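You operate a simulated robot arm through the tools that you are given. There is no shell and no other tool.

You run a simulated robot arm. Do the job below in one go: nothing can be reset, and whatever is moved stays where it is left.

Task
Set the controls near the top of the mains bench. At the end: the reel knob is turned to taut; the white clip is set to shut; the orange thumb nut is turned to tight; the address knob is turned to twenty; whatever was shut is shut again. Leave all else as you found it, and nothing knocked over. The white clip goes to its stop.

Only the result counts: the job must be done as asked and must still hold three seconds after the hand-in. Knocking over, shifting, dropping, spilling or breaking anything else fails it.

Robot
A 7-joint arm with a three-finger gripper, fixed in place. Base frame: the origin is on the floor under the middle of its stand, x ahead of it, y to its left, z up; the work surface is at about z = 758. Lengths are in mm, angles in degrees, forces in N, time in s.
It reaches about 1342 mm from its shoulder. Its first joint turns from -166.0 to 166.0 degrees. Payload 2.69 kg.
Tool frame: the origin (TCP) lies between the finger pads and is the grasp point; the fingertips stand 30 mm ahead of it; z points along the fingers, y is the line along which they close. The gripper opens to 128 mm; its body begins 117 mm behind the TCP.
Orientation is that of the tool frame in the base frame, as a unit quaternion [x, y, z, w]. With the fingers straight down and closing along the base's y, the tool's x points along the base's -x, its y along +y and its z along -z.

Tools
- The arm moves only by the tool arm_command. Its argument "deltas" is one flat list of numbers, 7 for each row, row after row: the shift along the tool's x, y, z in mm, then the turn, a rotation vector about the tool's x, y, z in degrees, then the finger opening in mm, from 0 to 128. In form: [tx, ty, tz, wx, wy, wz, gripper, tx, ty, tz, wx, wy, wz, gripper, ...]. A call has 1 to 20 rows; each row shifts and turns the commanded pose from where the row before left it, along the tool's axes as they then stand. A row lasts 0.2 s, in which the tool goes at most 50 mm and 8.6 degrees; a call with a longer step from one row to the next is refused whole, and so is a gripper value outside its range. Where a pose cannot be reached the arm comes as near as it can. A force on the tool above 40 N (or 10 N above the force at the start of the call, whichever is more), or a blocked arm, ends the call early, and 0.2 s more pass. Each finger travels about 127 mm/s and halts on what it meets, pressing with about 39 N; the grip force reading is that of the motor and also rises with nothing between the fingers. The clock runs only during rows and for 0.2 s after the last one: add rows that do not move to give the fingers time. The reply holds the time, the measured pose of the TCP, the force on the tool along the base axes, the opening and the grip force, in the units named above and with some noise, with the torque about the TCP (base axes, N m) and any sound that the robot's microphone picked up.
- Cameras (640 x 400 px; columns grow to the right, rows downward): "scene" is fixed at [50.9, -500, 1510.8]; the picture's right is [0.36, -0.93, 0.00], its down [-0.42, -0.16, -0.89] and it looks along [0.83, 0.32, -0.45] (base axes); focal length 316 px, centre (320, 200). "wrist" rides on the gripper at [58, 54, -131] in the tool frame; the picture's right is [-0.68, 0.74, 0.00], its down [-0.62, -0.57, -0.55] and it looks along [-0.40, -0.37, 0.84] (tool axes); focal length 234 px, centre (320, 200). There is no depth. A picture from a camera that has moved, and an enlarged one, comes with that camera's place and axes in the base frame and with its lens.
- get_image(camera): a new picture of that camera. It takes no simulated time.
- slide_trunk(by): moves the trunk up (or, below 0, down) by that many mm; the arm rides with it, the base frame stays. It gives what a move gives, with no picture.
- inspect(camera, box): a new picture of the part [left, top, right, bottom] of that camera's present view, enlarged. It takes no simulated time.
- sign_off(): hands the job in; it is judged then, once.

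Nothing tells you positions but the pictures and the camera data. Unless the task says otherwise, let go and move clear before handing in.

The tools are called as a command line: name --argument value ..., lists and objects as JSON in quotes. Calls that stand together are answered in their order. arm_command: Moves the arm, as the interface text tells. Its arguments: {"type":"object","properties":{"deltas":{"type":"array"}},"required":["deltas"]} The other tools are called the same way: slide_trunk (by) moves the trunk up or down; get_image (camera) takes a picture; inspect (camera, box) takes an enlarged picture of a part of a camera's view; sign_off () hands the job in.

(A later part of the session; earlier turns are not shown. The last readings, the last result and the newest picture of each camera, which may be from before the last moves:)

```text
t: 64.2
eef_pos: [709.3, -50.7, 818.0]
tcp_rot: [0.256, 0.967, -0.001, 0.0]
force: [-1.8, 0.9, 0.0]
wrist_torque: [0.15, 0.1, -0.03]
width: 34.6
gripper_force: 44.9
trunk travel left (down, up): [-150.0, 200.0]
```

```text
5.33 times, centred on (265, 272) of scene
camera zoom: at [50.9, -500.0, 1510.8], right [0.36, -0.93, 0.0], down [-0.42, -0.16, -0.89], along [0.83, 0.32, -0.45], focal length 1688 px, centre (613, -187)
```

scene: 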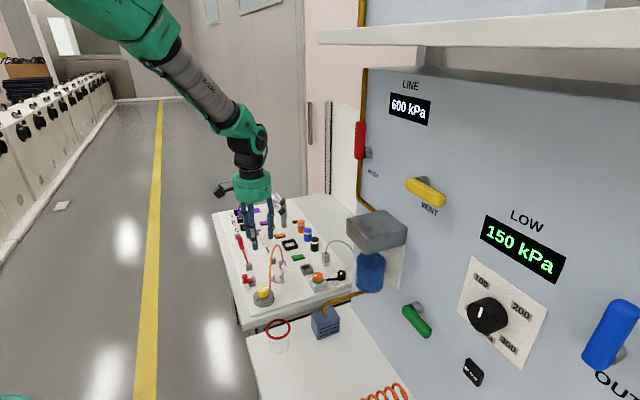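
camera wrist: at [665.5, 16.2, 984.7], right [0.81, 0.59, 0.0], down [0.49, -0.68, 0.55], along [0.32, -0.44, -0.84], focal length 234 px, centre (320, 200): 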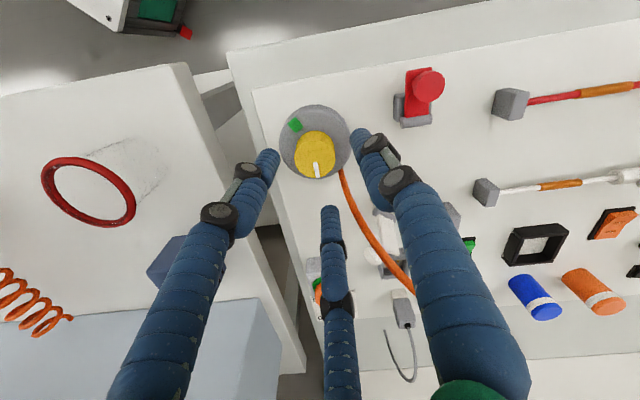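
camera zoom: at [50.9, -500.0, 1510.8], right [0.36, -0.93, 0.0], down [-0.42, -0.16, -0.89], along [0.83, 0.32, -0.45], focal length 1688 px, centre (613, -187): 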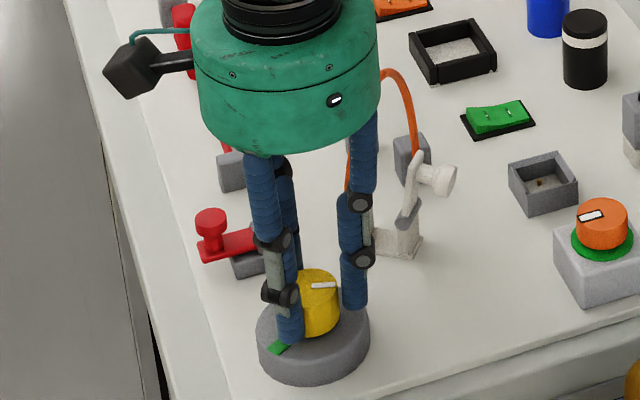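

The knob turns clockwise and the arch is dropping, so this is the right direction. I'll continue.

arm_command --deltas '[0, 0, 0, 0, 0, 6, 16, 0, 0, 0, 0, 0, 6, 16, 0, 0, 0, 0, 0, 6, 16, 0, 0, 0, 0, 0, 6, 16, 0, 0, 0, 0, 0, 6, 16, 0, 0, 0, 0, 0, 0, 16]'

get_image --camera "wrist"

inspect --camera "scene" --box '[230, 235, 300, 310]'

```text
t: 65.6
eef_pos: [706.8, -49.7, 817.5]
tcp_rot: [0.497, 0.868, 0.001, -0.001]
force: [-15.2, -22.9, 0.5]
wrist_torque: [-0.54, 0.41, 0.03]
width: 34.1
gripper_force: 45.1
trunk travel left (down, up): [-150.0, 200.0]
```

```text
taken
camera wrist: at [724.9, 26.4, 949.4], right [0.98, -0.21, 0.0], down [-0.18, -0.82, 0.55], along [-0.12, -0.54, -0.84], focal length 234 px, centre (320, 200)
```

wrist: 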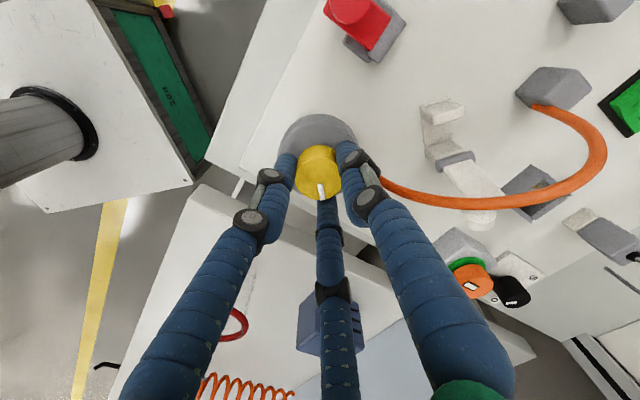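

```text
5.33 times, centred on (265, 272) of scene
camera zoom: at [50.9, -500.0, 1510.8], right [0.36, -0.93, 0.0], down [-0.42, -0.16, -0.89], along [0.83, 0.32, -0.45], focal length 1688 px, centre (613, -187)
```

zoom: 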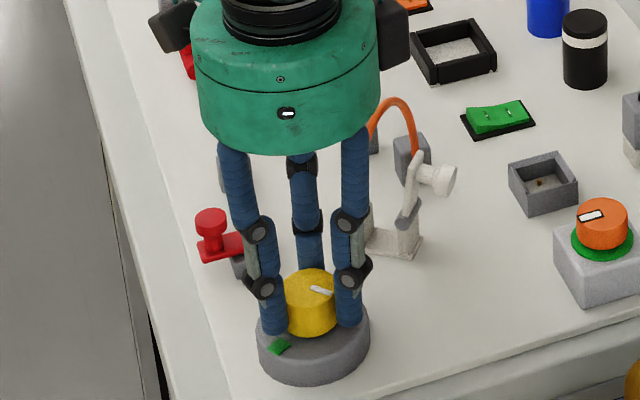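

arm_command --deltas '[0, 0, 0, 0, 0, 0, 45, 0, 0, 0, 0, 0, 0, 56, 0, 0, 0, 0, 0, -8, 56, 0, 0, 0, 0, 0, -8, 56, 0, 0, 0, 0, 0, -8, 56, 0, 0, 0, 0, 0, -8, 56, 0, 0, 0, 0, 0, -8, 56, 0, 0, 0, 0, 0, -8, 56, 0, 0, 0, 0, 0, 0, 56]'

inspect --camera "wrist" --box '[260, 110, 380, 220]'

inspect --camera "scene" --box '[230, 235, 300, 310]'

```text
t: 67.6
eef_pos: [708.5, -49.7, 816.5]
tcp_rot: [0.099, 0.995, 0.001, 0.0]
force: [0.3, 0.9, -0.9]
wrist_torque: [0.01, 0.06, 0.01]
width: 56.2
gripper_force: 0.1
trunk travel left (down, up): [-150.0, 200.0]
```

```text
3.64 times, centred on (320, 165) of wrist
camera zoom: at [662.6, 14.4, 949.1], right [0.81, 0.59, 0.0], down [0.49, -0.68, 0.55], along [0.32, -0.44, -0.84], focal length 852 px, centre (320, 327)
```

zoom: 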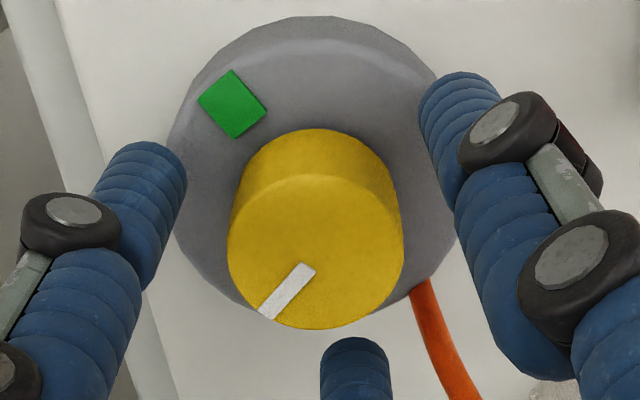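

```text
5.33 times, centred on (265, 272) of scene
camera zoom: at [50.9, -500.0, 1510.8], right [0.36, -0.93, 0.0], down [-0.42, -0.16, -0.89], along [0.83, 0.32, -0.45], focal length 1688 px, centre (613, -187)
```

zoom: 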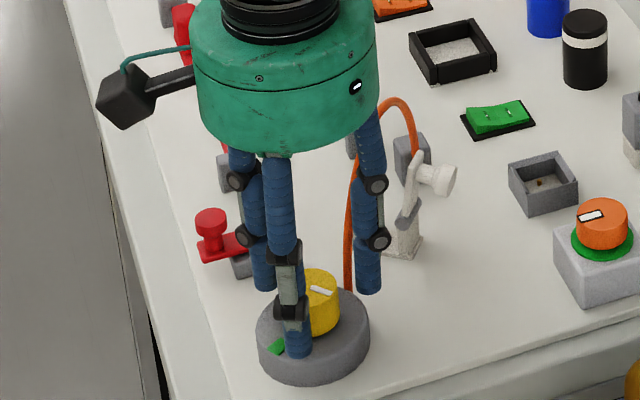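

arm_command --deltas '[0, -0.3, 0, 0, 0, 0, 42, 0, 0, 0, 0, 0, 0, 16, 0, 0, 0, 0, 0, 0, 16, 0, 0, 0, 0, 0, 0, 16, 0, 0, 0, 0, 0, 6, 16, 0, 0, 0, 0, 0, 6, 16, 0, 0, 0, 0, 0, 6, 16, 0, 0, 0, 0, 0, 6, 16, 0, 0, 0, 0, 0, 0, 16]'

arm_command --deltas '[0, 0, 0, 0, 0, 6, 16, 0, 0, 0, 0, 0, 6, 16, 0, 0, 0, 0, 0, 6, 16, 0, 0, 0, 0, 0, 6, 16, 0, 0, 0, 0, 0, 0, 16]'

get_image --camera "wrist"

inspect --camera "scene" --box '[230, 235, 300, 310]'

```text
t: 69.8
eef_pos: [705.5, -50.7, 818.0]
tcp_rot: [0.306, 0.952, 0.0, 0.0]
force: [-4.1, 9.5, 8.8]
wrist_torque: [0.95, 0.3, -0.01]
width: 32.1
gripper_force: 44.8
trunk travel left (down, up): [-150.0, 200.0]
stopped in row 9: the force on the tool passed its limit at 41 N (the readings are from after the stop); the commanded pose is now the measured one
```

```text
t: 71.0
eef_pos: [707.0, -48.7, 817.9]
tcp_rot: [0.497, 0.868, 0.0, 0.0]
force: [-3.6, 8.0, 11.6]
wrist_torque: [0.32, 0.06, -0.02]
width: 32.2
gripper_force: 44.7
trunk travel left (down, up): [-150.0, 200.0]
```

```text
taken
camera wrist: at [724.7, 28.0, 949.1], right [0.98, -0.21, 0.0], down [-0.18, -0.82, 0.55], along [-0.12, -0.54, -0.84], focal length 234 px, centre (320, 200)
```

wrist: 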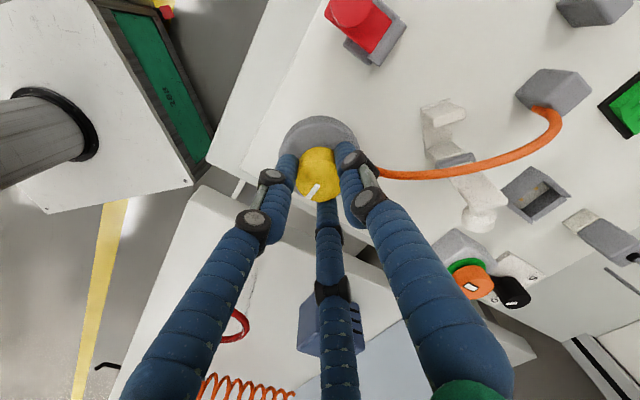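

```text
5.33 times, centred on (265, 272) of scene
camera zoom: at [50.9, -500.0, 1510.8], right [0.36, -0.93, 0.0], down [-0.42, -0.16, -0.89], along [0.83, 0.32, -0.45], focal length 1688 px, centre (613, -187)
```

zoom: 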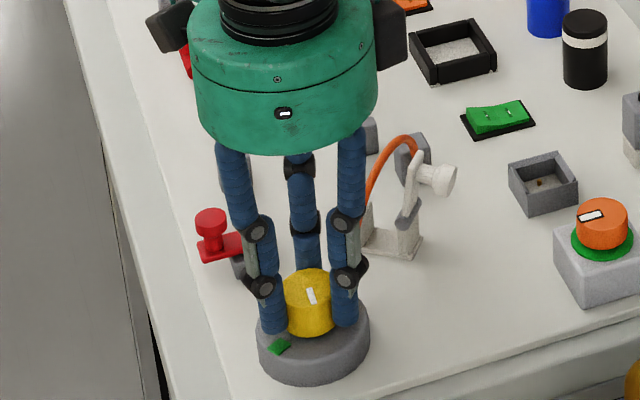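

inspect --camera "wrist" --box '[260, 110, 400, 220]'

inspect --camera "scene" --box '[245, 255, 290, 305]'

```text
3.64 times, centred on (330, 165) of wrist
camera zoom: at [724.7, 28.0, 949.1], right [0.98, -0.21, 0.0], down [-0.18, -0.82, 0.55], along [-0.12, -0.54, -0.84], focal length 852 px, centre (284, 327)
```

zoom: 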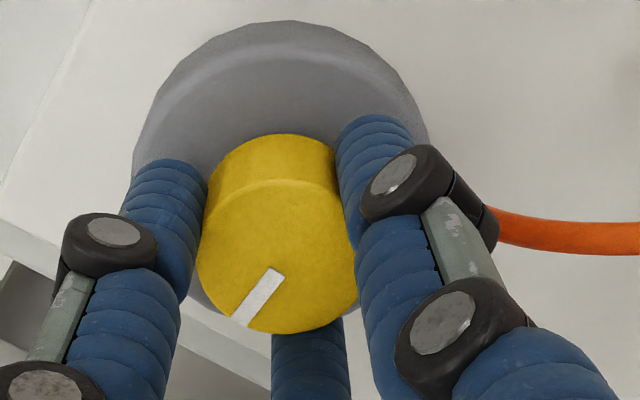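

```text
8.00 times, centred on (268, 280) of scene
camera zoom: at [50.9, -500.0, 1510.8], right [0.36, -0.93, 0.0], down [-0.42, -0.16, -0.89], along [0.83, 0.32, -0.45], focal length 2532 px, centre (740, -440)
```

zoom: 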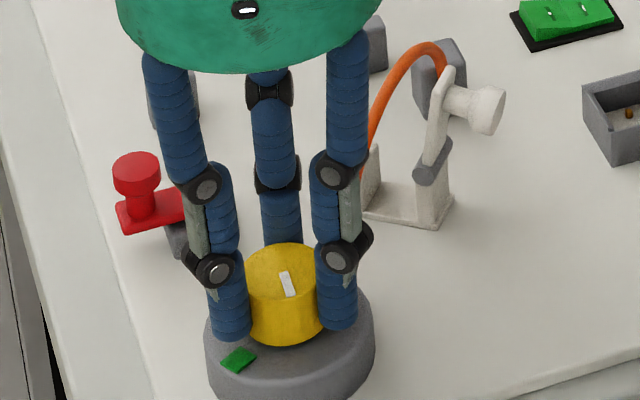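

arm_command --deltas '[0, 0, 0, 0, 0, 0, 45, 0, 0, 0, 0, 0, 0, 56, 0, 0, 0, 0, 0, 0, 56]'

inspect --camera "wrist" --box '[260, 110, 400, 220]'

inspect --camera "scene" --box '[245, 245, 300, 305]'

```text
t: 71.8
eef_pos: [707.2, -50.8, 816.5]
tcp_rot: [0.497, 0.868, -0.001, -0.001]
force: [-0.2, -1.6, 0.3]
wrist_torque: [-0.02, 0.0, 0.0]
width: 55.8
gripper_force: 0.0
trunk travel left (down, up): [-150.0, 200.0]
```

```text
3.64 times, centred on (330, 165) of wrist
camera zoom: at [724.8, 27.7, 948.5], right [0.98, -0.21, 0.0], down [-0.17, -0.82, 0.55], along [-0.12, -0.54, -0.84], focal length 852 px, centre (284, 327)
```

zoom: 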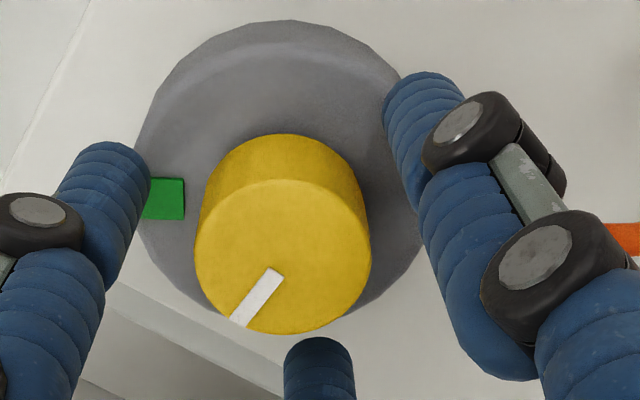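

```text
6.67 times, centred on (272, 275) of scene
camera zoom: at [50.9, -500.0, 1510.8], right [0.36, -0.93, 0.0], down [-0.42, -0.16, -0.89], along [0.83, 0.32, -0.45], focal length 2110 px, centre (637, -300)
```

zoom: 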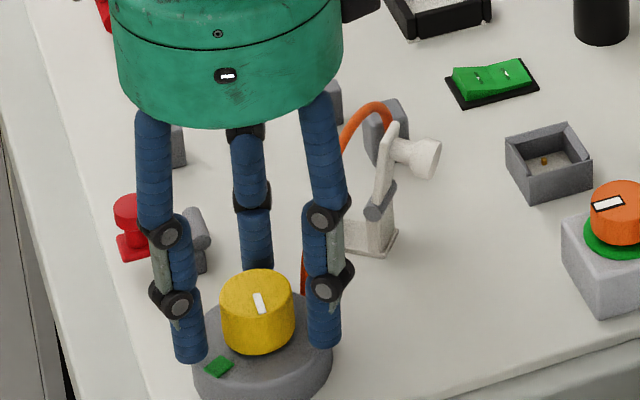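

arm_command --deltas '[0, 0, 0, 0, 0, -8, 56, 0, 0, 0, 0, 0, -8, 56, 0, 0, 0, 0, 0, -8, 56, 0, 0, 0, 0, 0, -8, 56, 0, 0, 0, 0, 0, -8, 56, 0, 0, 0, 0, 0, -8, 56, 0, 0, 0, 0, 0, 0, 56]'

inspect --camera "wrist" --box '[260, 110, 400, 220]'

```text
t: 73.4
eef_pos: [707.7, -49.0, 817.3]
tcp_rot: [0.1, 0.995, 0.001, -0.001]
force: [0.6, 0.6, 0.0]
wrist_torque: [0.0, 0.02, 0.0]
width: 56.1
gripper_force: 0.0
trunk travel left (down, up): [-150.0, 200.0]
```

```text
3.64 times, centred on (330, 165) of wrist
camera zoom: at [662.0, 14.7, 949.2], right [0.81, 0.59, 0.0], down [0.49, -0.68, 0.55], along [0.32, -0.44, -0.84], focal length 852 px, centre (284, 327)
```

zoom: 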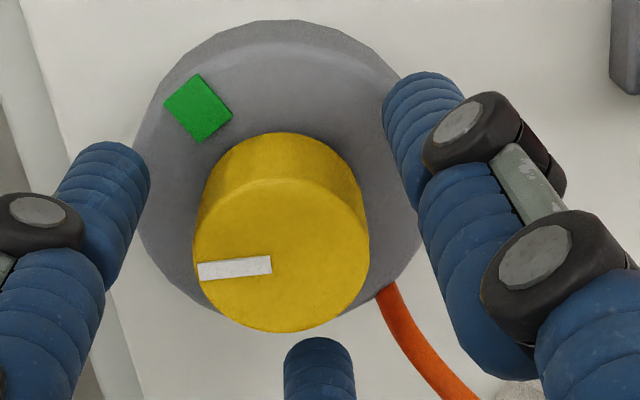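

arm_command --deltas '[0, 0, 0, 0, 0, 0, 42, 0, 0, 0, 0, 0, 0, 20, 0, 0, 0, 0, 0, 0, 20, 0, 0, 0, 0, 0, 0, 20]'

inspect --camera "wrist" --box '[260, 110, 400, 220]'

```text
t: 74.4
eef_pos: [708.1, -48.9, 817.2]
tcp_rot: [0.101, 0.995, 0.0, -0.001]
force: [-3.5, -0.9, 1.4]
wrist_torque: [-0.04, 0.09, -0.01]
width: 33.0
gripper_force: 45.1
trunk travel left (down, up): [-150.0, 200.0]
```

```text
3.64 times, centred on (330, 165) of wrist
camera zoom: at [661.7, 14.7, 949.1], right [0.81, 0.59, 0.0], down [0.49, -0.68, 0.55], along [0.32, -0.44, -0.84], focal length 852 px, centre (284, 327)
```

zoom: 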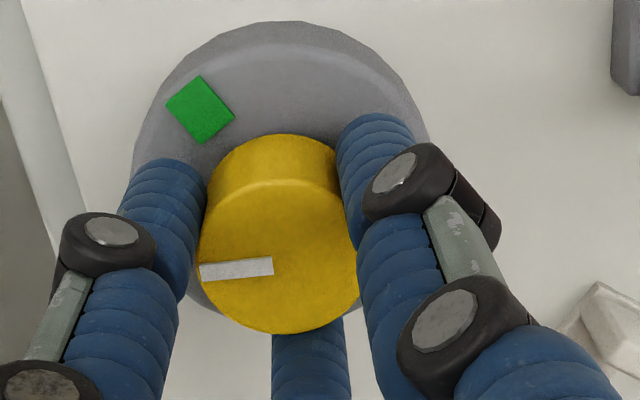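

Well centred with low side force. I'll turn clockwise in steps.

arm_command --deltas '[0, 0, 0, 0, 0, 6, 20, 0, 0, 0, 0, 0, 6, 20, 0, 0, 0, 0, 0, 6, 20, 0, 0, 0, 0, 0, 6, 20, 0, 0, 0, 0, 0, 0, 20]'

inspect --camera "wrist" --box '[260, 110, 400, 220]'

inspect --camera "scene" --box '[245, 245, 300, 305]'

```text
t: 75.6
eef_pos: [707.4, -49.0, 816.3]
tcp_rot: [0.306, 0.952, 0.0, 0.0]
force: [0.5, 15.5, 4.7]
wrist_torque: [0.48, -0.1, 0.03]
width: 32.6
gripper_force: 45.1
trunk travel left (down, up): [-150.0, 200.0]
```

```text
3.64 times, centred on (330, 165) of wrist
camera zoom: at [691.7, 28.1, 949.0], right [0.98, 0.2, 0.0], down [0.17, -0.82, 0.55], along [0.11, -0.54, -0.84], focal length 852 px, centre (284, 327)
```

zoom: 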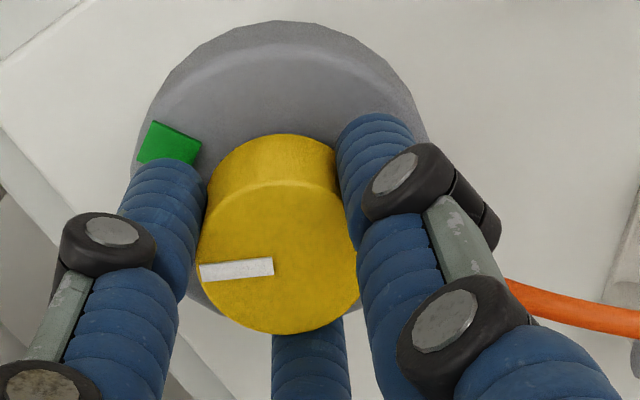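

```text
6.67 times, centred on (272, 275) of scene
camera zoom: at [50.9, -500.0, 1510.8], right [0.36, -0.93, 0.0], down [-0.42, -0.16, -0.89], along [0.83, 0.32, -0.45], focal length 2110 px, centre (637, -300)
```

zoom: 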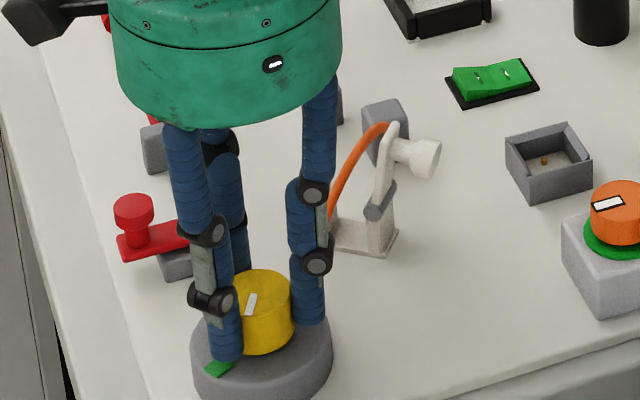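

arm_command --deltas '[0, 0.7, 0, 0, 0, 6, 20, 0, 0, 0, 0, 0, 6, 20, 0, 0, 0, 0, 0, 6, 20, 0, 0, 0, 0, 0, 6, 20, 0, 0, 0, 0, 0, 0, 20]'

inspect --camera "wrist" --box '[260, 110, 400, 220]'

inspect --camera "scene" --box '[245, 245, 300, 305]'

```text
t: 76.8
eef_pos: [706.9, -50.7, 817.5]
tcp_rot: [0.497, 0.868, -0.001, -0.001]
force: [-8.3, 13.7, 10.7]
wrist_torque: [0.42, 0.28, 0.01]
width: 32.9
gripper_force: 44.7
trunk travel left (down, up): [-150.0, 200.0]
```

```text
3.64 times, centred on (330, 165) of wrist
camera zoom: at [724.9, 28.0, 949.0], right [0.98, -0.21, 0.0], down [-0.18, -0.82, 0.55], along [-0.12, -0.54, -0.84], focal length 852 px, centre (284, 327)
```

zoom: 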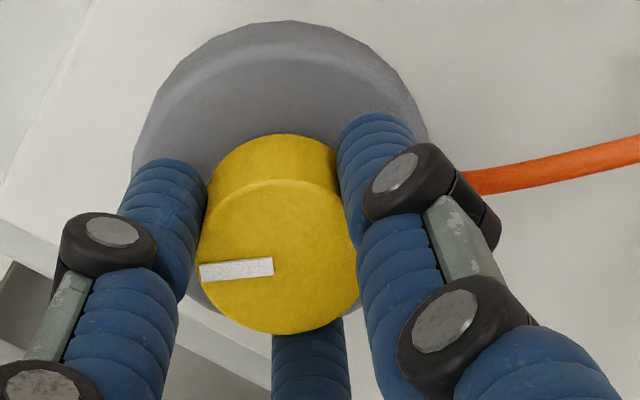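

```text
6.67 times, centred on (272, 275) of scene
camera zoom: at [50.9, -500.0, 1510.8], right [0.36, -0.93, 0.0], down [-0.42, -0.16, -0.89], along [0.83, 0.32, -0.45], focal length 2110 px, centre (637, -300)
```

zoom: 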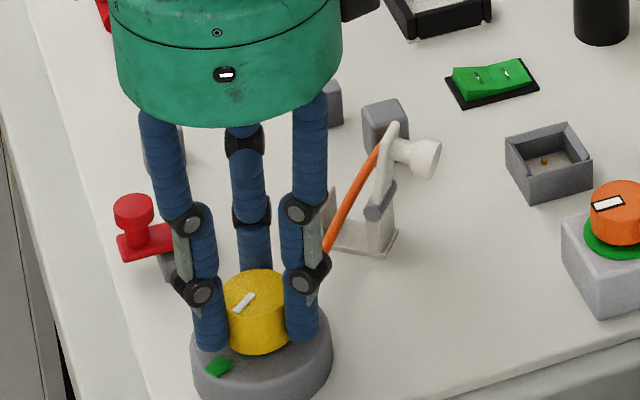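

arm_command --deltas '[0, 0, 0, 0, 0, 5, 20, 0, 0, 0, 0, 0, 5, 20, 0, 0, 0, 0, 0, 0, 20]'

inspect --camera "wrist" --box '[260, 110, 400, 220]'

inspect --camera "scene" --box '[245, 245, 300, 305]'

```text
t: 77.6
eef_pos: [707.8, -49.1, 816.7]
tcp_rot: [0.571, 0.821, -0.001, -0.001]
force: [-8.1, 10.0, 6.0]
wrist_torque: [0.21, 0.16, 0.03]
width: 32.7
gripper_force: 45.2
trunk travel left (down, up): [-150.0, 200.0]
```

```text
3.64 times, centred on (330, 165) of wrist
camera zoom: at [738.0, 23.9, 948.9], right [0.93, -0.38, 0.0], down [-0.32, -0.77, 0.55], along [-0.21, -0.51, -0.84], focal length 852 px, centre (284, 327)
```

zoom: 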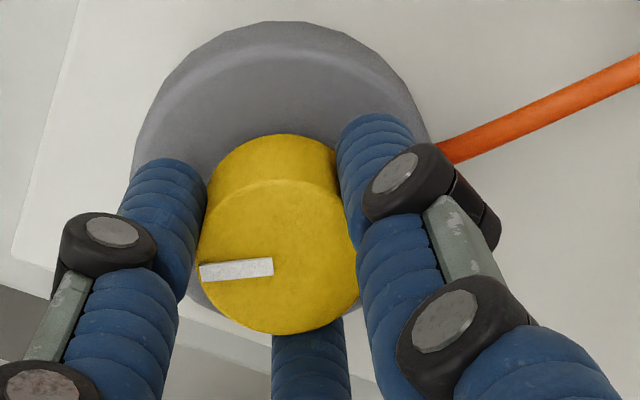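

```text
6.67 times, centred on (272, 275) of scene
camera zoom: at [50.9, -500.0, 1510.8], right [0.36, -0.93, 0.0], down [-0.42, -0.16, -0.89], along [0.83, 0.32, -0.45], focal length 2110 px, centre (637, -300)
```

zoom: 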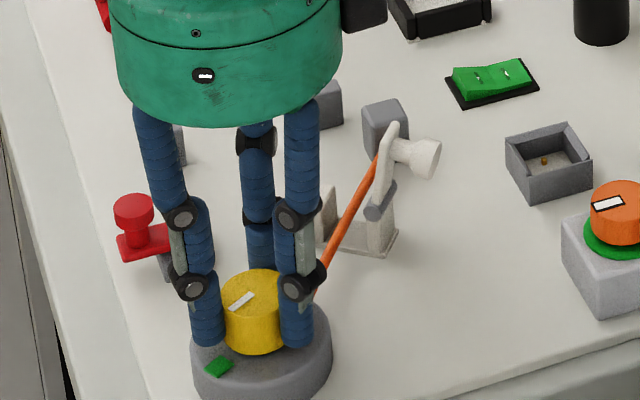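

arm_command --deltas '[0, 0, 0, 0, 0, 0, 45, 0, 0, 0, 0, 0, 0, 56, 0, 0, -20, 0, 0, 0, 56, 0, 0, -30, 0, 0, 0, 56, 0, 0, -40, 0, 0, -8, 56, 0, 0, -40, 0, 0, -8, 56, 0, 0, 0, 0, 0, -8, 56, 0, 0, 0, 0, 0, -8, 56, 0, 0, 0, 0, 0, -8, 56, 0, 0, 0, 0, 0, -8, 56, 0, 0, 0, 0, 0, -8, 56, 0, 0, 0, 0, 0, -8, 56, 0, 0, 0, 0, 0, 0, 56]'

get_image --camera "wrist"

inspect --camera "wrist" --box '[260, 80, 420, 200]'

inspect --camera "scene" --box '[240, 245, 300, 310]'

```text
t: 80.4
eef_pos: [707.4, -50.5, 946.0]
tcp_rot: [0.048, 0.999, 0.0, -0.001]
force: [-0.6, -1.6, 0.0]
wrist_torque: [-0.03, 0.0, 0.0]
width: 55.9
gripper_force: 0.0
trunk travel left (down, up): [-150.0, 200.0]
```

```text
taken
camera wrist: at [656.1, 9.0, 1078.7], right [0.74, 0.67, 0.0], down [0.56, -0.62, 0.55], along [0.37, -0.41, -0.84], focal length 234 px, centre (320, 200)
```

wrist: 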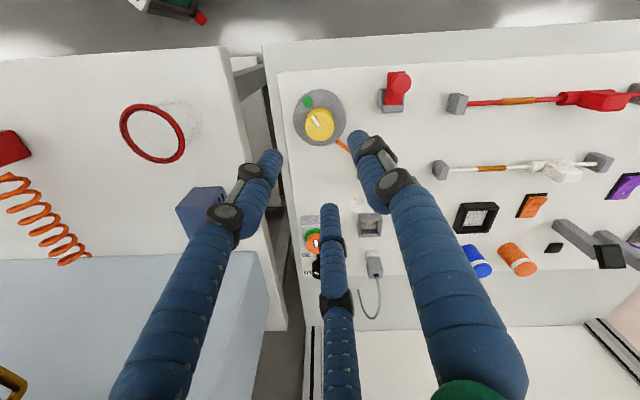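

```text
3.33 times, centred on (340, 140) of wrist
camera zoom: at [656.1, 9.0, 1078.7], right [0.74, 0.67, 0.0], down [0.56, -0.62, 0.55], along [0.37, -0.41, -0.84], focal length 781 px, centre (253, 400)
```

zoom: 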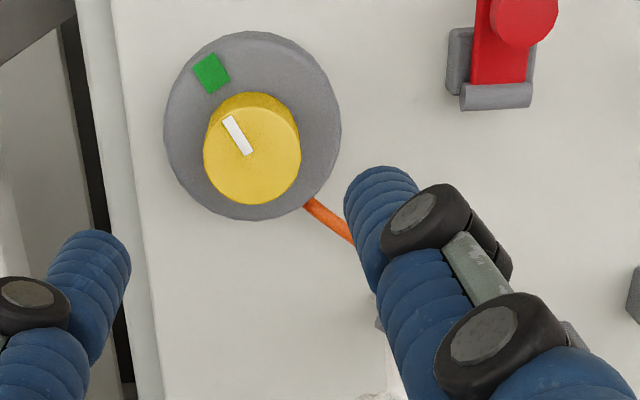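

```text
6.15 times, centred on (270, 278) of scene
camera zoom: at [50.9, -500.0, 1510.8], right [0.36, -0.93, 0.0], down [-0.42, -0.16, -0.89], along [0.83, 0.32, -0.45], focal length 1948 px, centre (628, -277)
```

zoom: 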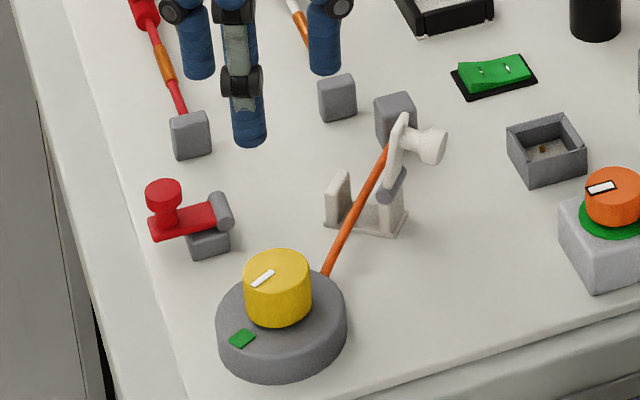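

The reel pointer lines up with the green mark and the cord runs straight through the white clip's channel. The clip is next, so I'll move over it for a closer look at the lever.

arm_command --deltas '[-28, -0.7, 13, 0, 0, 0, 56, -28, -0.7, 13, 0, 0, 0, 56, -28, -0.7, 13, 0, 0, 0, 56, 0, 0, 0, 0, 0, 0, 56]'

get_image --camera "wrist"

inspect --camera "wrist" --box '[260, 70, 400, 200]'

inspect --camera "scene" --box '[262, 245, 302, 285]'

```text
t: 81.4
eef_pos: [793.2, -59.3, 905.1]
tcp_rot: [0.05, 0.999, 0.0, 0.0]
force: [0.8, 0.5, -0.9]
wrist_torque: [0.01, 0.02, -0.04]
width: 56.3
gripper_force: 0.0
trunk travel left (down, up): [-150.0, 200.0]
```

```text
taken
camera wrist: at [741.2, -0.5, 1037.7], right [0.74, 0.67, 0.0], down [0.56, -0.62, 0.55], along [0.36, -0.41, -0.84], focal length 234 px, centre (320, 200)
```

wrist: 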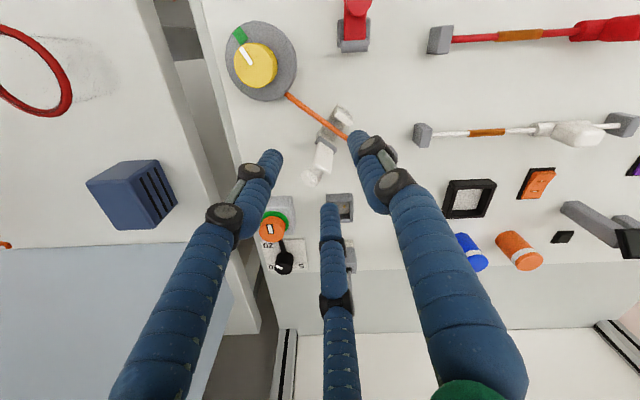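

```text
3.08 times, centred on (330, 135) of wrist
camera zoom: at [741.2, -0.5, 1037.7], right [0.74, 0.67, 0.0], down [0.56, -0.62, 0.55], along [0.36, -0.41, -0.84], focal length 720 px, centre (289, 400)
```

zoom: 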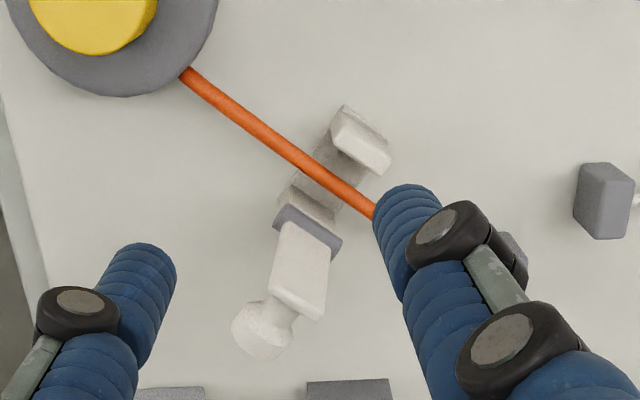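

```text
10.00 times, centred on (282, 265) of scene
camera zoom: at [50.9, -500.0, 1510.8], right [0.36, -0.93, 0.0], down [-0.42, -0.16, -0.89], along [0.83, 0.32, -0.45], focal length 3165 px, centre (700, -450)
```

zoom: 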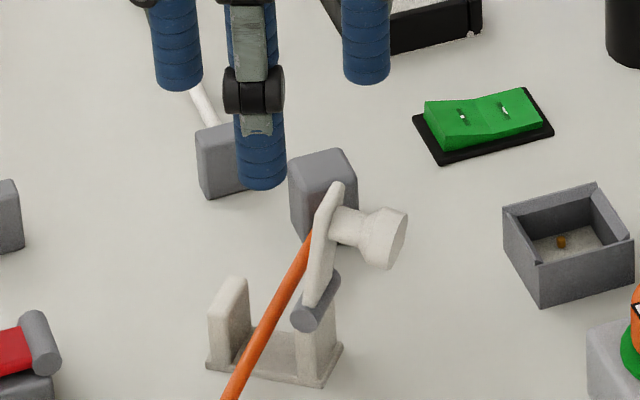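

The cord now lies in the clip channel. The lever stands upright on a hinge near (809,-64,780), with its knob pointing toward -y at about (808,-95,820). I'll close the fingers into a probe, come down on the -y side and push the lever over toward +y.

arm_command --deltas '[-7.4, -24.7, 0, 0, 0, 0, 30, -7.4, -24.7, 0, 0, 0, 0, 0, -7.4, -24.7, 0, 0, 0, 0, 0, 0, 0, 0, 0, 0, 0, 0, 0, 0, 0, 0, 0, 0, 0]'

get_image --camera "wrist"

inspect --camera "scene" --box '[250, 200, 350, 300]'

```text
t: 82.6
eef_pos: [808.5, -136.0, 905.8]
tcp_rot: [0.048, 0.999, 0.0, -0.001]
force: [0.4, 0.3, 0.1]
wrist_torque: [-0.01, 0.03, -0.01]
width: 2.2
gripper_force: 31.2
trunk travel left (down, up): [-150.0, 200.0]
```

```text
taken
camera wrist: at [756.6, -77.5, 1037.8], right [0.74, 0.67, 0.0], down [0.56, -0.62, 0.55], along [0.37, -0.41, -0.84], focal length 234 px, centre (320, 200)
```

wrist: 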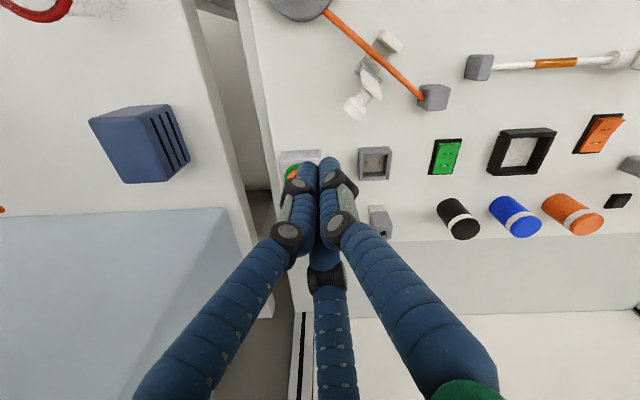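

```text
4.00 times, centred on (300, 250) of scene
camera zoom: at [50.9, -500.0, 1510.8], right [0.36, -0.93, 0.0], down [-0.42, -0.16, -0.89], along [0.83, 0.32, -0.45], focal length 1266 px, centre (400, 0)
```

zoom: 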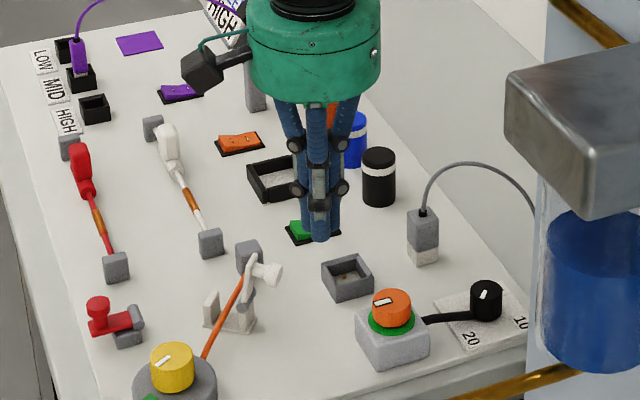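

arm_command --deltas '[0, 0, 25, 0, 0, 0, 0, 0, 0, 25, 0, 0, 0, 0, 0, 0, 16, 0, 0, 0, 0, 0, 0, 0, 0, 0, 0, 0]'

get_image --camera "wrist"

inspect --camera "scene" --box '[260, 230, 330, 300]'

```text
t: 83.6
eef_pos: [806.4, -135.6, 840.7]
tcp_rot: [0.05, 0.999, 0.001, -0.001]
force: [0.0, -0.3, -0.1]
wrist_torque: [-0.02, 0.03, 0.0]
width: 2.2
gripper_force: 31.1
trunk travel left (down, up): [-150.0, 200.0]
```

```text
taken
camera wrist: at [754.1, -77.9, 972.8], right [0.74, 0.67, 0.0], down [0.56, -0.62, 0.55], along [0.37, -0.41, -0.84], focal length 234 px, centre (320, 200)
```

wrist: 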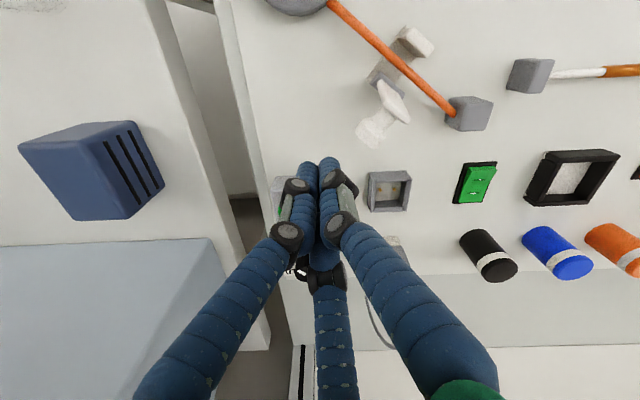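

```text
5.71 times, centred on (295, 265) of scene
camera zoom: at [50.9, -500.0, 1510.8], right [0.36, -0.93, 0.0], down [-0.42, -0.16, -0.89], along [0.83, 0.32, -0.45], focal length 1808 px, centre (463, -171)
```

zoom: 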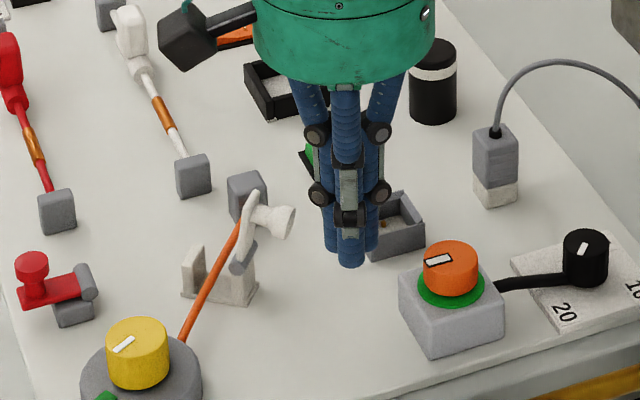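

arm_command --deltas '[-1.5, 6, 0, 0, 0, 0, 0, 0.6, 6, 0, 0, 0, 0, 0, 0.6, 5, 0, 0, 0, 0, 0, 0.5, 4, 0, 0, 0, 0, 0, 0.5, 4, 0, 0, 0, 0, 0]'

inspect --camera "scene" --box '[260, 230, 330, 300]'

```text
t: 84.8
eef_pos: [808.6, -110.2, 841.9]
tcp_rot: [0.048, 0.999, 0.0, -0.001]
force: [-0.2, 0.0, 0.2]
wrist_torque: [-0.01, 0.0, -0.02]
width: 2.1
gripper_force: 31.2
trunk travel left (down, up): [-150.0, 200.0]
```

```text
5.71 times, centred on (295, 265) of scene
camera zoom: at [50.9, -500.0, 1510.8], right [0.36, -0.93, 0.0], down [-0.42, -0.16, -0.89], along [0.83, 0.32, -0.45], focal length 1808 px, centre (463, -171)
```

zoom: 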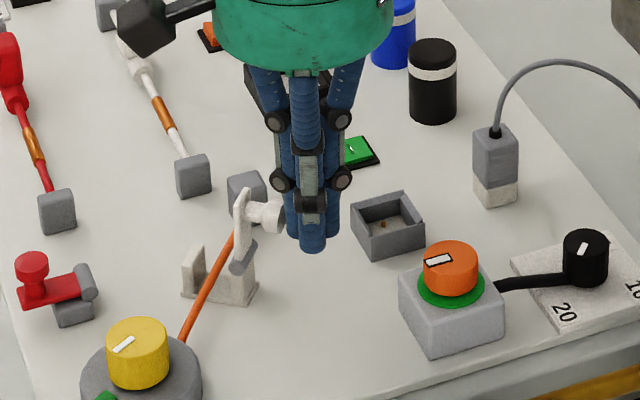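

The lever is moving easily, so I'll keep pushing.

arm_command --deltas '[0.6, 6, 0, 0, 0, 0, 0, 0.6, 6, 0, 0, 0, 0, 0, 0.6, 6, 0, 0, 0, 0, 0, 0.6, 6, 0, 0, 0, 0, 0, 0, 0, 0, 0, 0, 0, 0]'

inspect --camera "scene" --box '[260, 230, 330, 300]'

get_image --camera "wrist"

```text
t: 86.0
eef_pos: [807.9, -87.5, 840.7]
tcp_rot: [0.048, 0.999, 0.0, -0.001]
force: [0.0, 0.1, 0.3]
wrist_torque: [-0.01, 0.01, -0.01]
width: 2.3
gripper_force: 30.9
trunk travel left (down, up): [-150.0, 200.0]
```

```text
5.71 times, centred on (295, 265) of scene
camera zoom: at [50.9, -500.0, 1510.8], right [0.36, -0.93, 0.0], down [-0.42, -0.16, -0.89], along [0.83, 0.32, -0.45], focal length 1808 px, centre (463, -171)
```

zoom: 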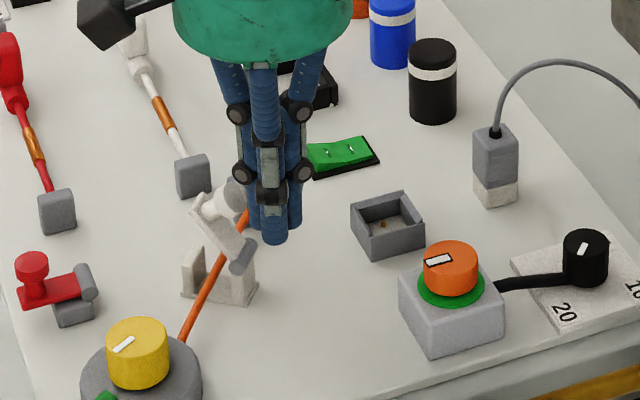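

```text
taken
camera wrist: at [756.1, -27.5, 973.1], right [0.74, 0.67, 0.0], down [0.56, -0.62, 0.55], along [0.36, -0.41, -0.84], focal length 234 px, centre (320, 200)
```

wrist: 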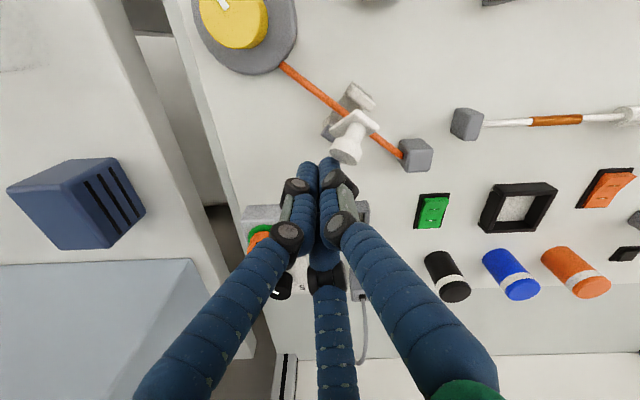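

arm_command --deltas '[0.6, 6, 0, 0, 0, 0, 0, 0.6, 6, 0, 0, 0, 0, 0, 0.6, 6, 0, 0, 0, 0, 0, 0.6, 6, 0, 0, 0, 0, 0, 0, 0, 0, 0, 0, 0, 0]'

inspect --camera "scene" --box '[260, 230, 330, 300]'

get_image --camera "wrist"

```text
t: 87.2
eef_pos: [808.1, -63.1, 841.4]
tcp_rot: [0.048, 0.999, 0.001, 0.0]
force: [-0.4, -0.3, 0.4]
wrist_torque: [-0.01, 0.01, -0.01]
width: 1.9
gripper_force: 31.5
trunk travel left (down, up): [-150.0, 200.0]
```

```text
5.71 times, centred on (295, 265) of scene
camera zoom: at [50.9, -500.0, 1510.8], right [0.36, -0.93, 0.0], down [-0.42, -0.16, -0.89], along [0.83, 0.32, -0.45], focal length 1808 px, centre (463, -171)
```

zoom: 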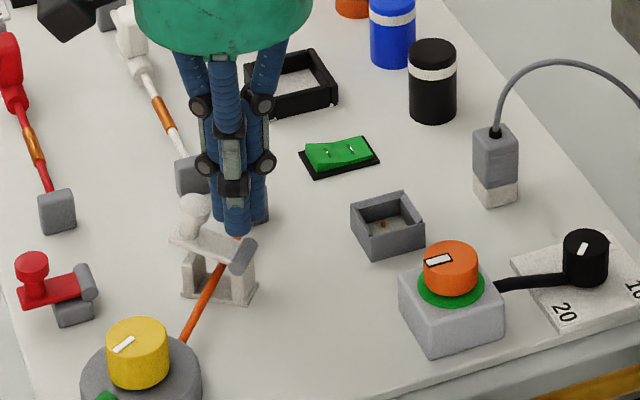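

```text
taken
camera wrist: at [755.3, -3.3, 972.7], right [0.74, 0.67, 0.0], down [0.56, -0.62, 0.55], along [0.37, -0.41, -0.84], focal length 234 px, centre (320, 200)
```

wrist: 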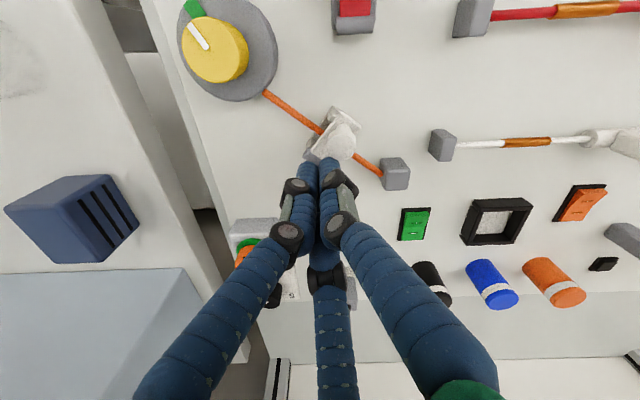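

The lever is almost down. I'll lift, move over the knob at about (802,-31) and press it down to its stop.

arm_command --deltas '[0, -2, -10, 0, 0, 0, 0, 0, 0, -20, 0, 0, 0, 0, 4, 14, 0, 0, 0, 0, 0, 5, 17, 0, 0, 0, 0, 0, 0, 0, 0, 0, 0, 0, 0]'

get_image --camera "wrist"

inspect --camera "scene" --box '[260, 230, 330, 300]'

```text
t: 88.4
eef_pos: [801.6, -31.8, 872.9]
tcp_rot: [0.049, 0.999, 0.0, -0.001]
force: [0.1, 0.3, -0.2]
wrist_torque: [-0.01, 0.01, 0.0]
width: 2.1
gripper_force: 31.8
trunk travel left (down, up): [-150.0, 200.0]
```

```text
taken
camera wrist: at [748.6, 27.6, 1005.4], right [0.74, 0.67, 0.0], down [0.56, -0.62, 0.55], along [0.37, -0.41, -0.84], focal length 234 px, centre (320, 200)
```

wrist: 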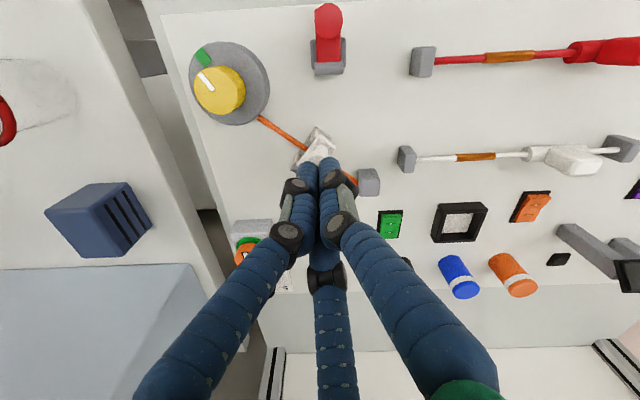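

```text
5.71 times, centred on (295, 265) of scene
camera zoom: at [50.9, -500.0, 1510.8], right [0.36, -0.93, 0.0], down [-0.42, -0.16, -0.89], along [0.83, 0.32, -0.45], focal length 1808 px, centre (463, -171)
```

zoom: 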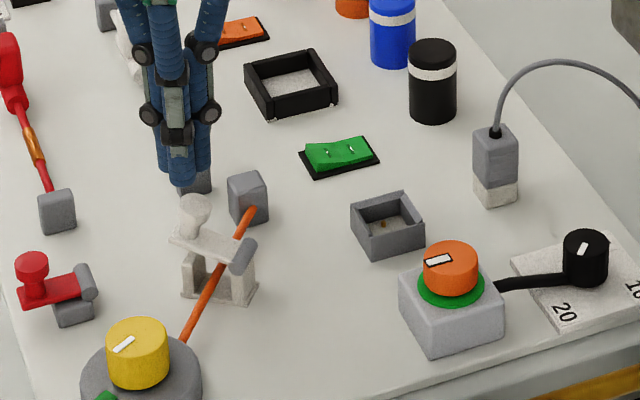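

arm_command --deltas '[0, 0, 8, 0, 0, 0, 0, 0, 0, 8, 0, 0, 0, 0, 0, 0, 5, 0, 0, 0, 0, 0, 0, 4, 0, 0, 0, 0, 0, 0, 3, 0, 0, 0, 0, 0, 0, 0, 0, 0, 0, 0]'

inspect --camera "scene" --box '[260, 230, 330, 300]'

```text
t: 89.8
eef_pos: [802.6, -32.9, 842.9]
tcp_rot: [0.049, 0.999, 0.0, -0.001]
force: [-0.9, 0.9, 3.8]
wrist_torque: [0.04, 0.07, 0.03]
width: 6.0
gripper_force: 31.1
trunk travel left (down, up): [-150.0, 200.0]
```

```text
5.71 times, centred on (295, 265) of scene
camera zoom: at [50.9, -500.0, 1510.8], right [0.36, -0.93, 0.0], down [-0.42, -0.16, -0.89], along [0.83, 0.32, -0.45], focal length 1808 px, centre (463, -171)
```

zoom: 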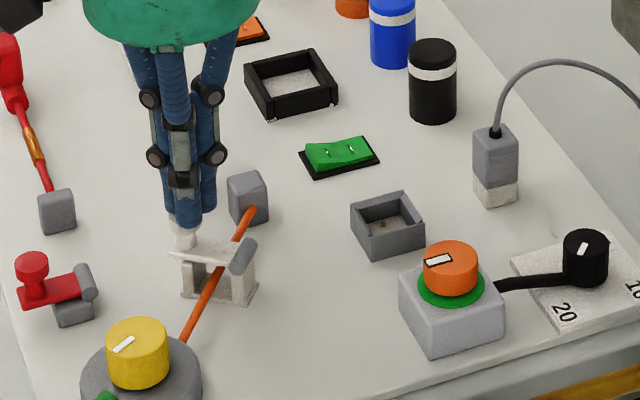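

arm_command --deltas '[0, 0, 2, 0, 0, 0, 0, 0, 0, 2, 0, 0, 0, 0, 0, 0, 0, 0, 0, 0, 0]'

inspect --camera "scene" --box '[270, 245, 310, 285]'

```text
t: 90.6
eef_pos: [802.5, -32.6, 841.0]
tcp_rot: [0.048, 0.999, 0.0, 0.001]
force: [1.0, 6.9, 21.2]
wrist_torque: [0.21, 0.02, -0.05]
width: 6.1
gripper_force: 31.5
trunk travel left (down, up): [-150.0, 200.0]
```

```text
10.00 times, centred on (290, 265) of scene
camera zoom: at [50.9, -500.0, 1510.8], right [0.36, -0.93, 0.0], down [-0.42, -0.16, -0.89], along [0.83, 0.32, -0.45], focal length 3165 px, centre (620, -450)
```

zoom: 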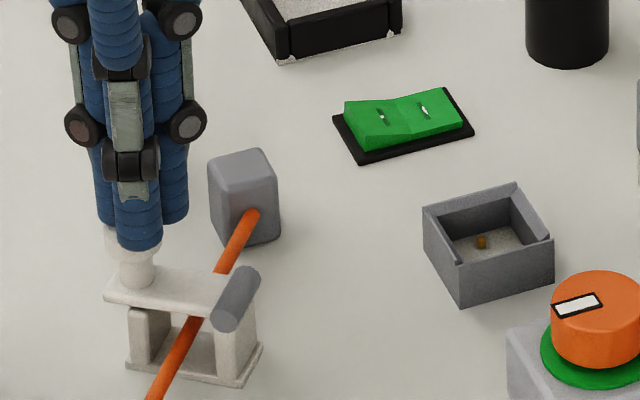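

arm_command --deltas '[0, 0, 1, 0, 0, 0, 0, 0, 0, 0, 0, 0, 0, 0]'

inspect --camera "scene" --box '[270, 255, 294, 285]'

inspect --camera "wrist" --box '[260, 80, 400, 200]'

```text
t: 91.2
eef_pos: [801.3, -32.0, 841.2]
tcp_rot: [0.048, 0.999, 0.0, 0.001]
force: [2.3, 14.8, 32.8]
wrist_torque: [0.32, -0.09, -0.03]
width: 5.9
gripper_force: 31.0
trunk travel left (down, up): [-150.0, 200.0]
```

```text
13.33 times, centred on (282, 270) of scene
camera zoom: at [50.9, -500.0, 1510.8], right [0.36, -0.93, 0.0], down [-0.42, -0.16, -0.89], along [0.83, 0.32, -0.45], focal length 4220 px, centre (827, -733)
```

zoom: 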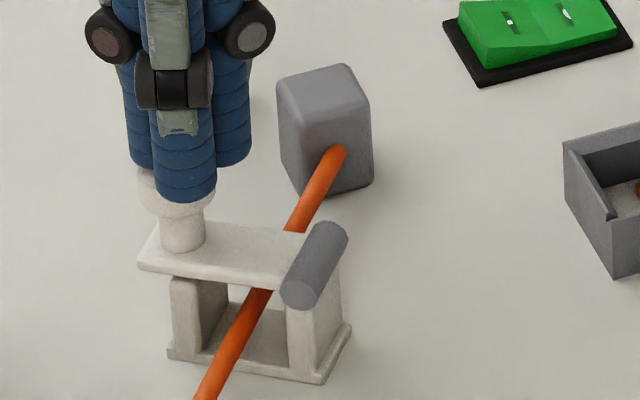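

```text
3.33 times, centred on (330, 140) of wrist
camera zoom: at [749.4, 27.2, 973.0], right [0.74, 0.67, 0.0], down [0.56, -0.62, 0.55], along [0.37, -0.41, -0.84], focal length 781 px, centre (287, 400)
```

zoom: 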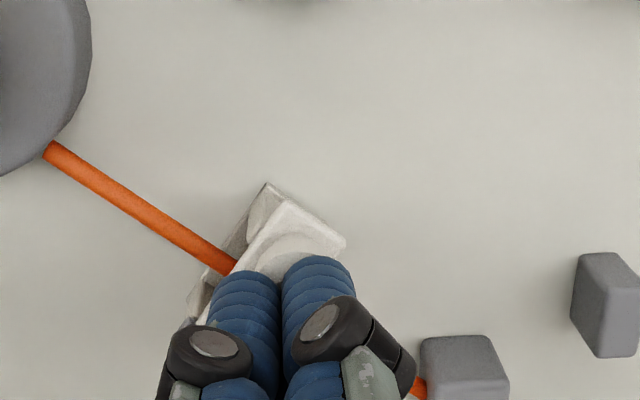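

The lever is against its stop: about 33 N with no further motion. I'll ease off, open the fingers slightly so nothing drags, and lift away.

arm_command --deltas '[0, 0, -3, 0, 0, 0, 0, 0, 0, -1, 0, 0, 0, 12, 0, 0, 0, 0, 0, 0, 36, 0, 0, 0, 0, 0, 0, 36]'

inspect --camera "scene" --box '[270, 255, 294, 285]'

```text
t: 92.2
eef_pos: [799.9, -32.0, 841.6]
tcp_rot: [0.049, 0.999, 0.0, -0.003]
force: [-0.7, 0.9, 3.6]
wrist_torque: [0.07, 0.02, 0.12]
width: 40.4
gripper_force: 0.5
trunk travel left (down, up): [-150.0, 200.0]
```

```text
13.33 times, centred on (282, 270) of scene
camera zoom: at [50.9, -500.0, 1510.8], right [0.36, -0.93, 0.0], down [-0.42, -0.16, -0.89], along [0.83, 0.32, -0.45], focal length 4220 px, centre (827, -733)
```

zoom: 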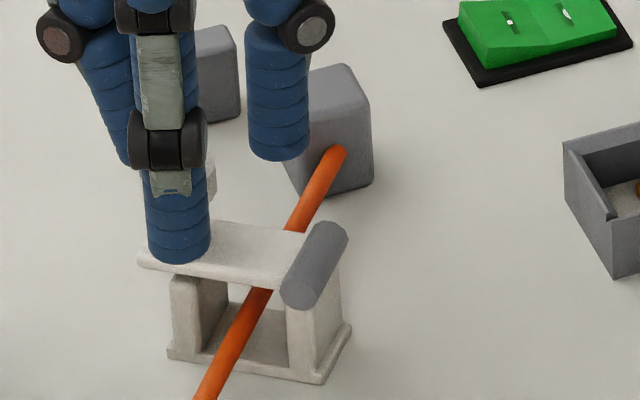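

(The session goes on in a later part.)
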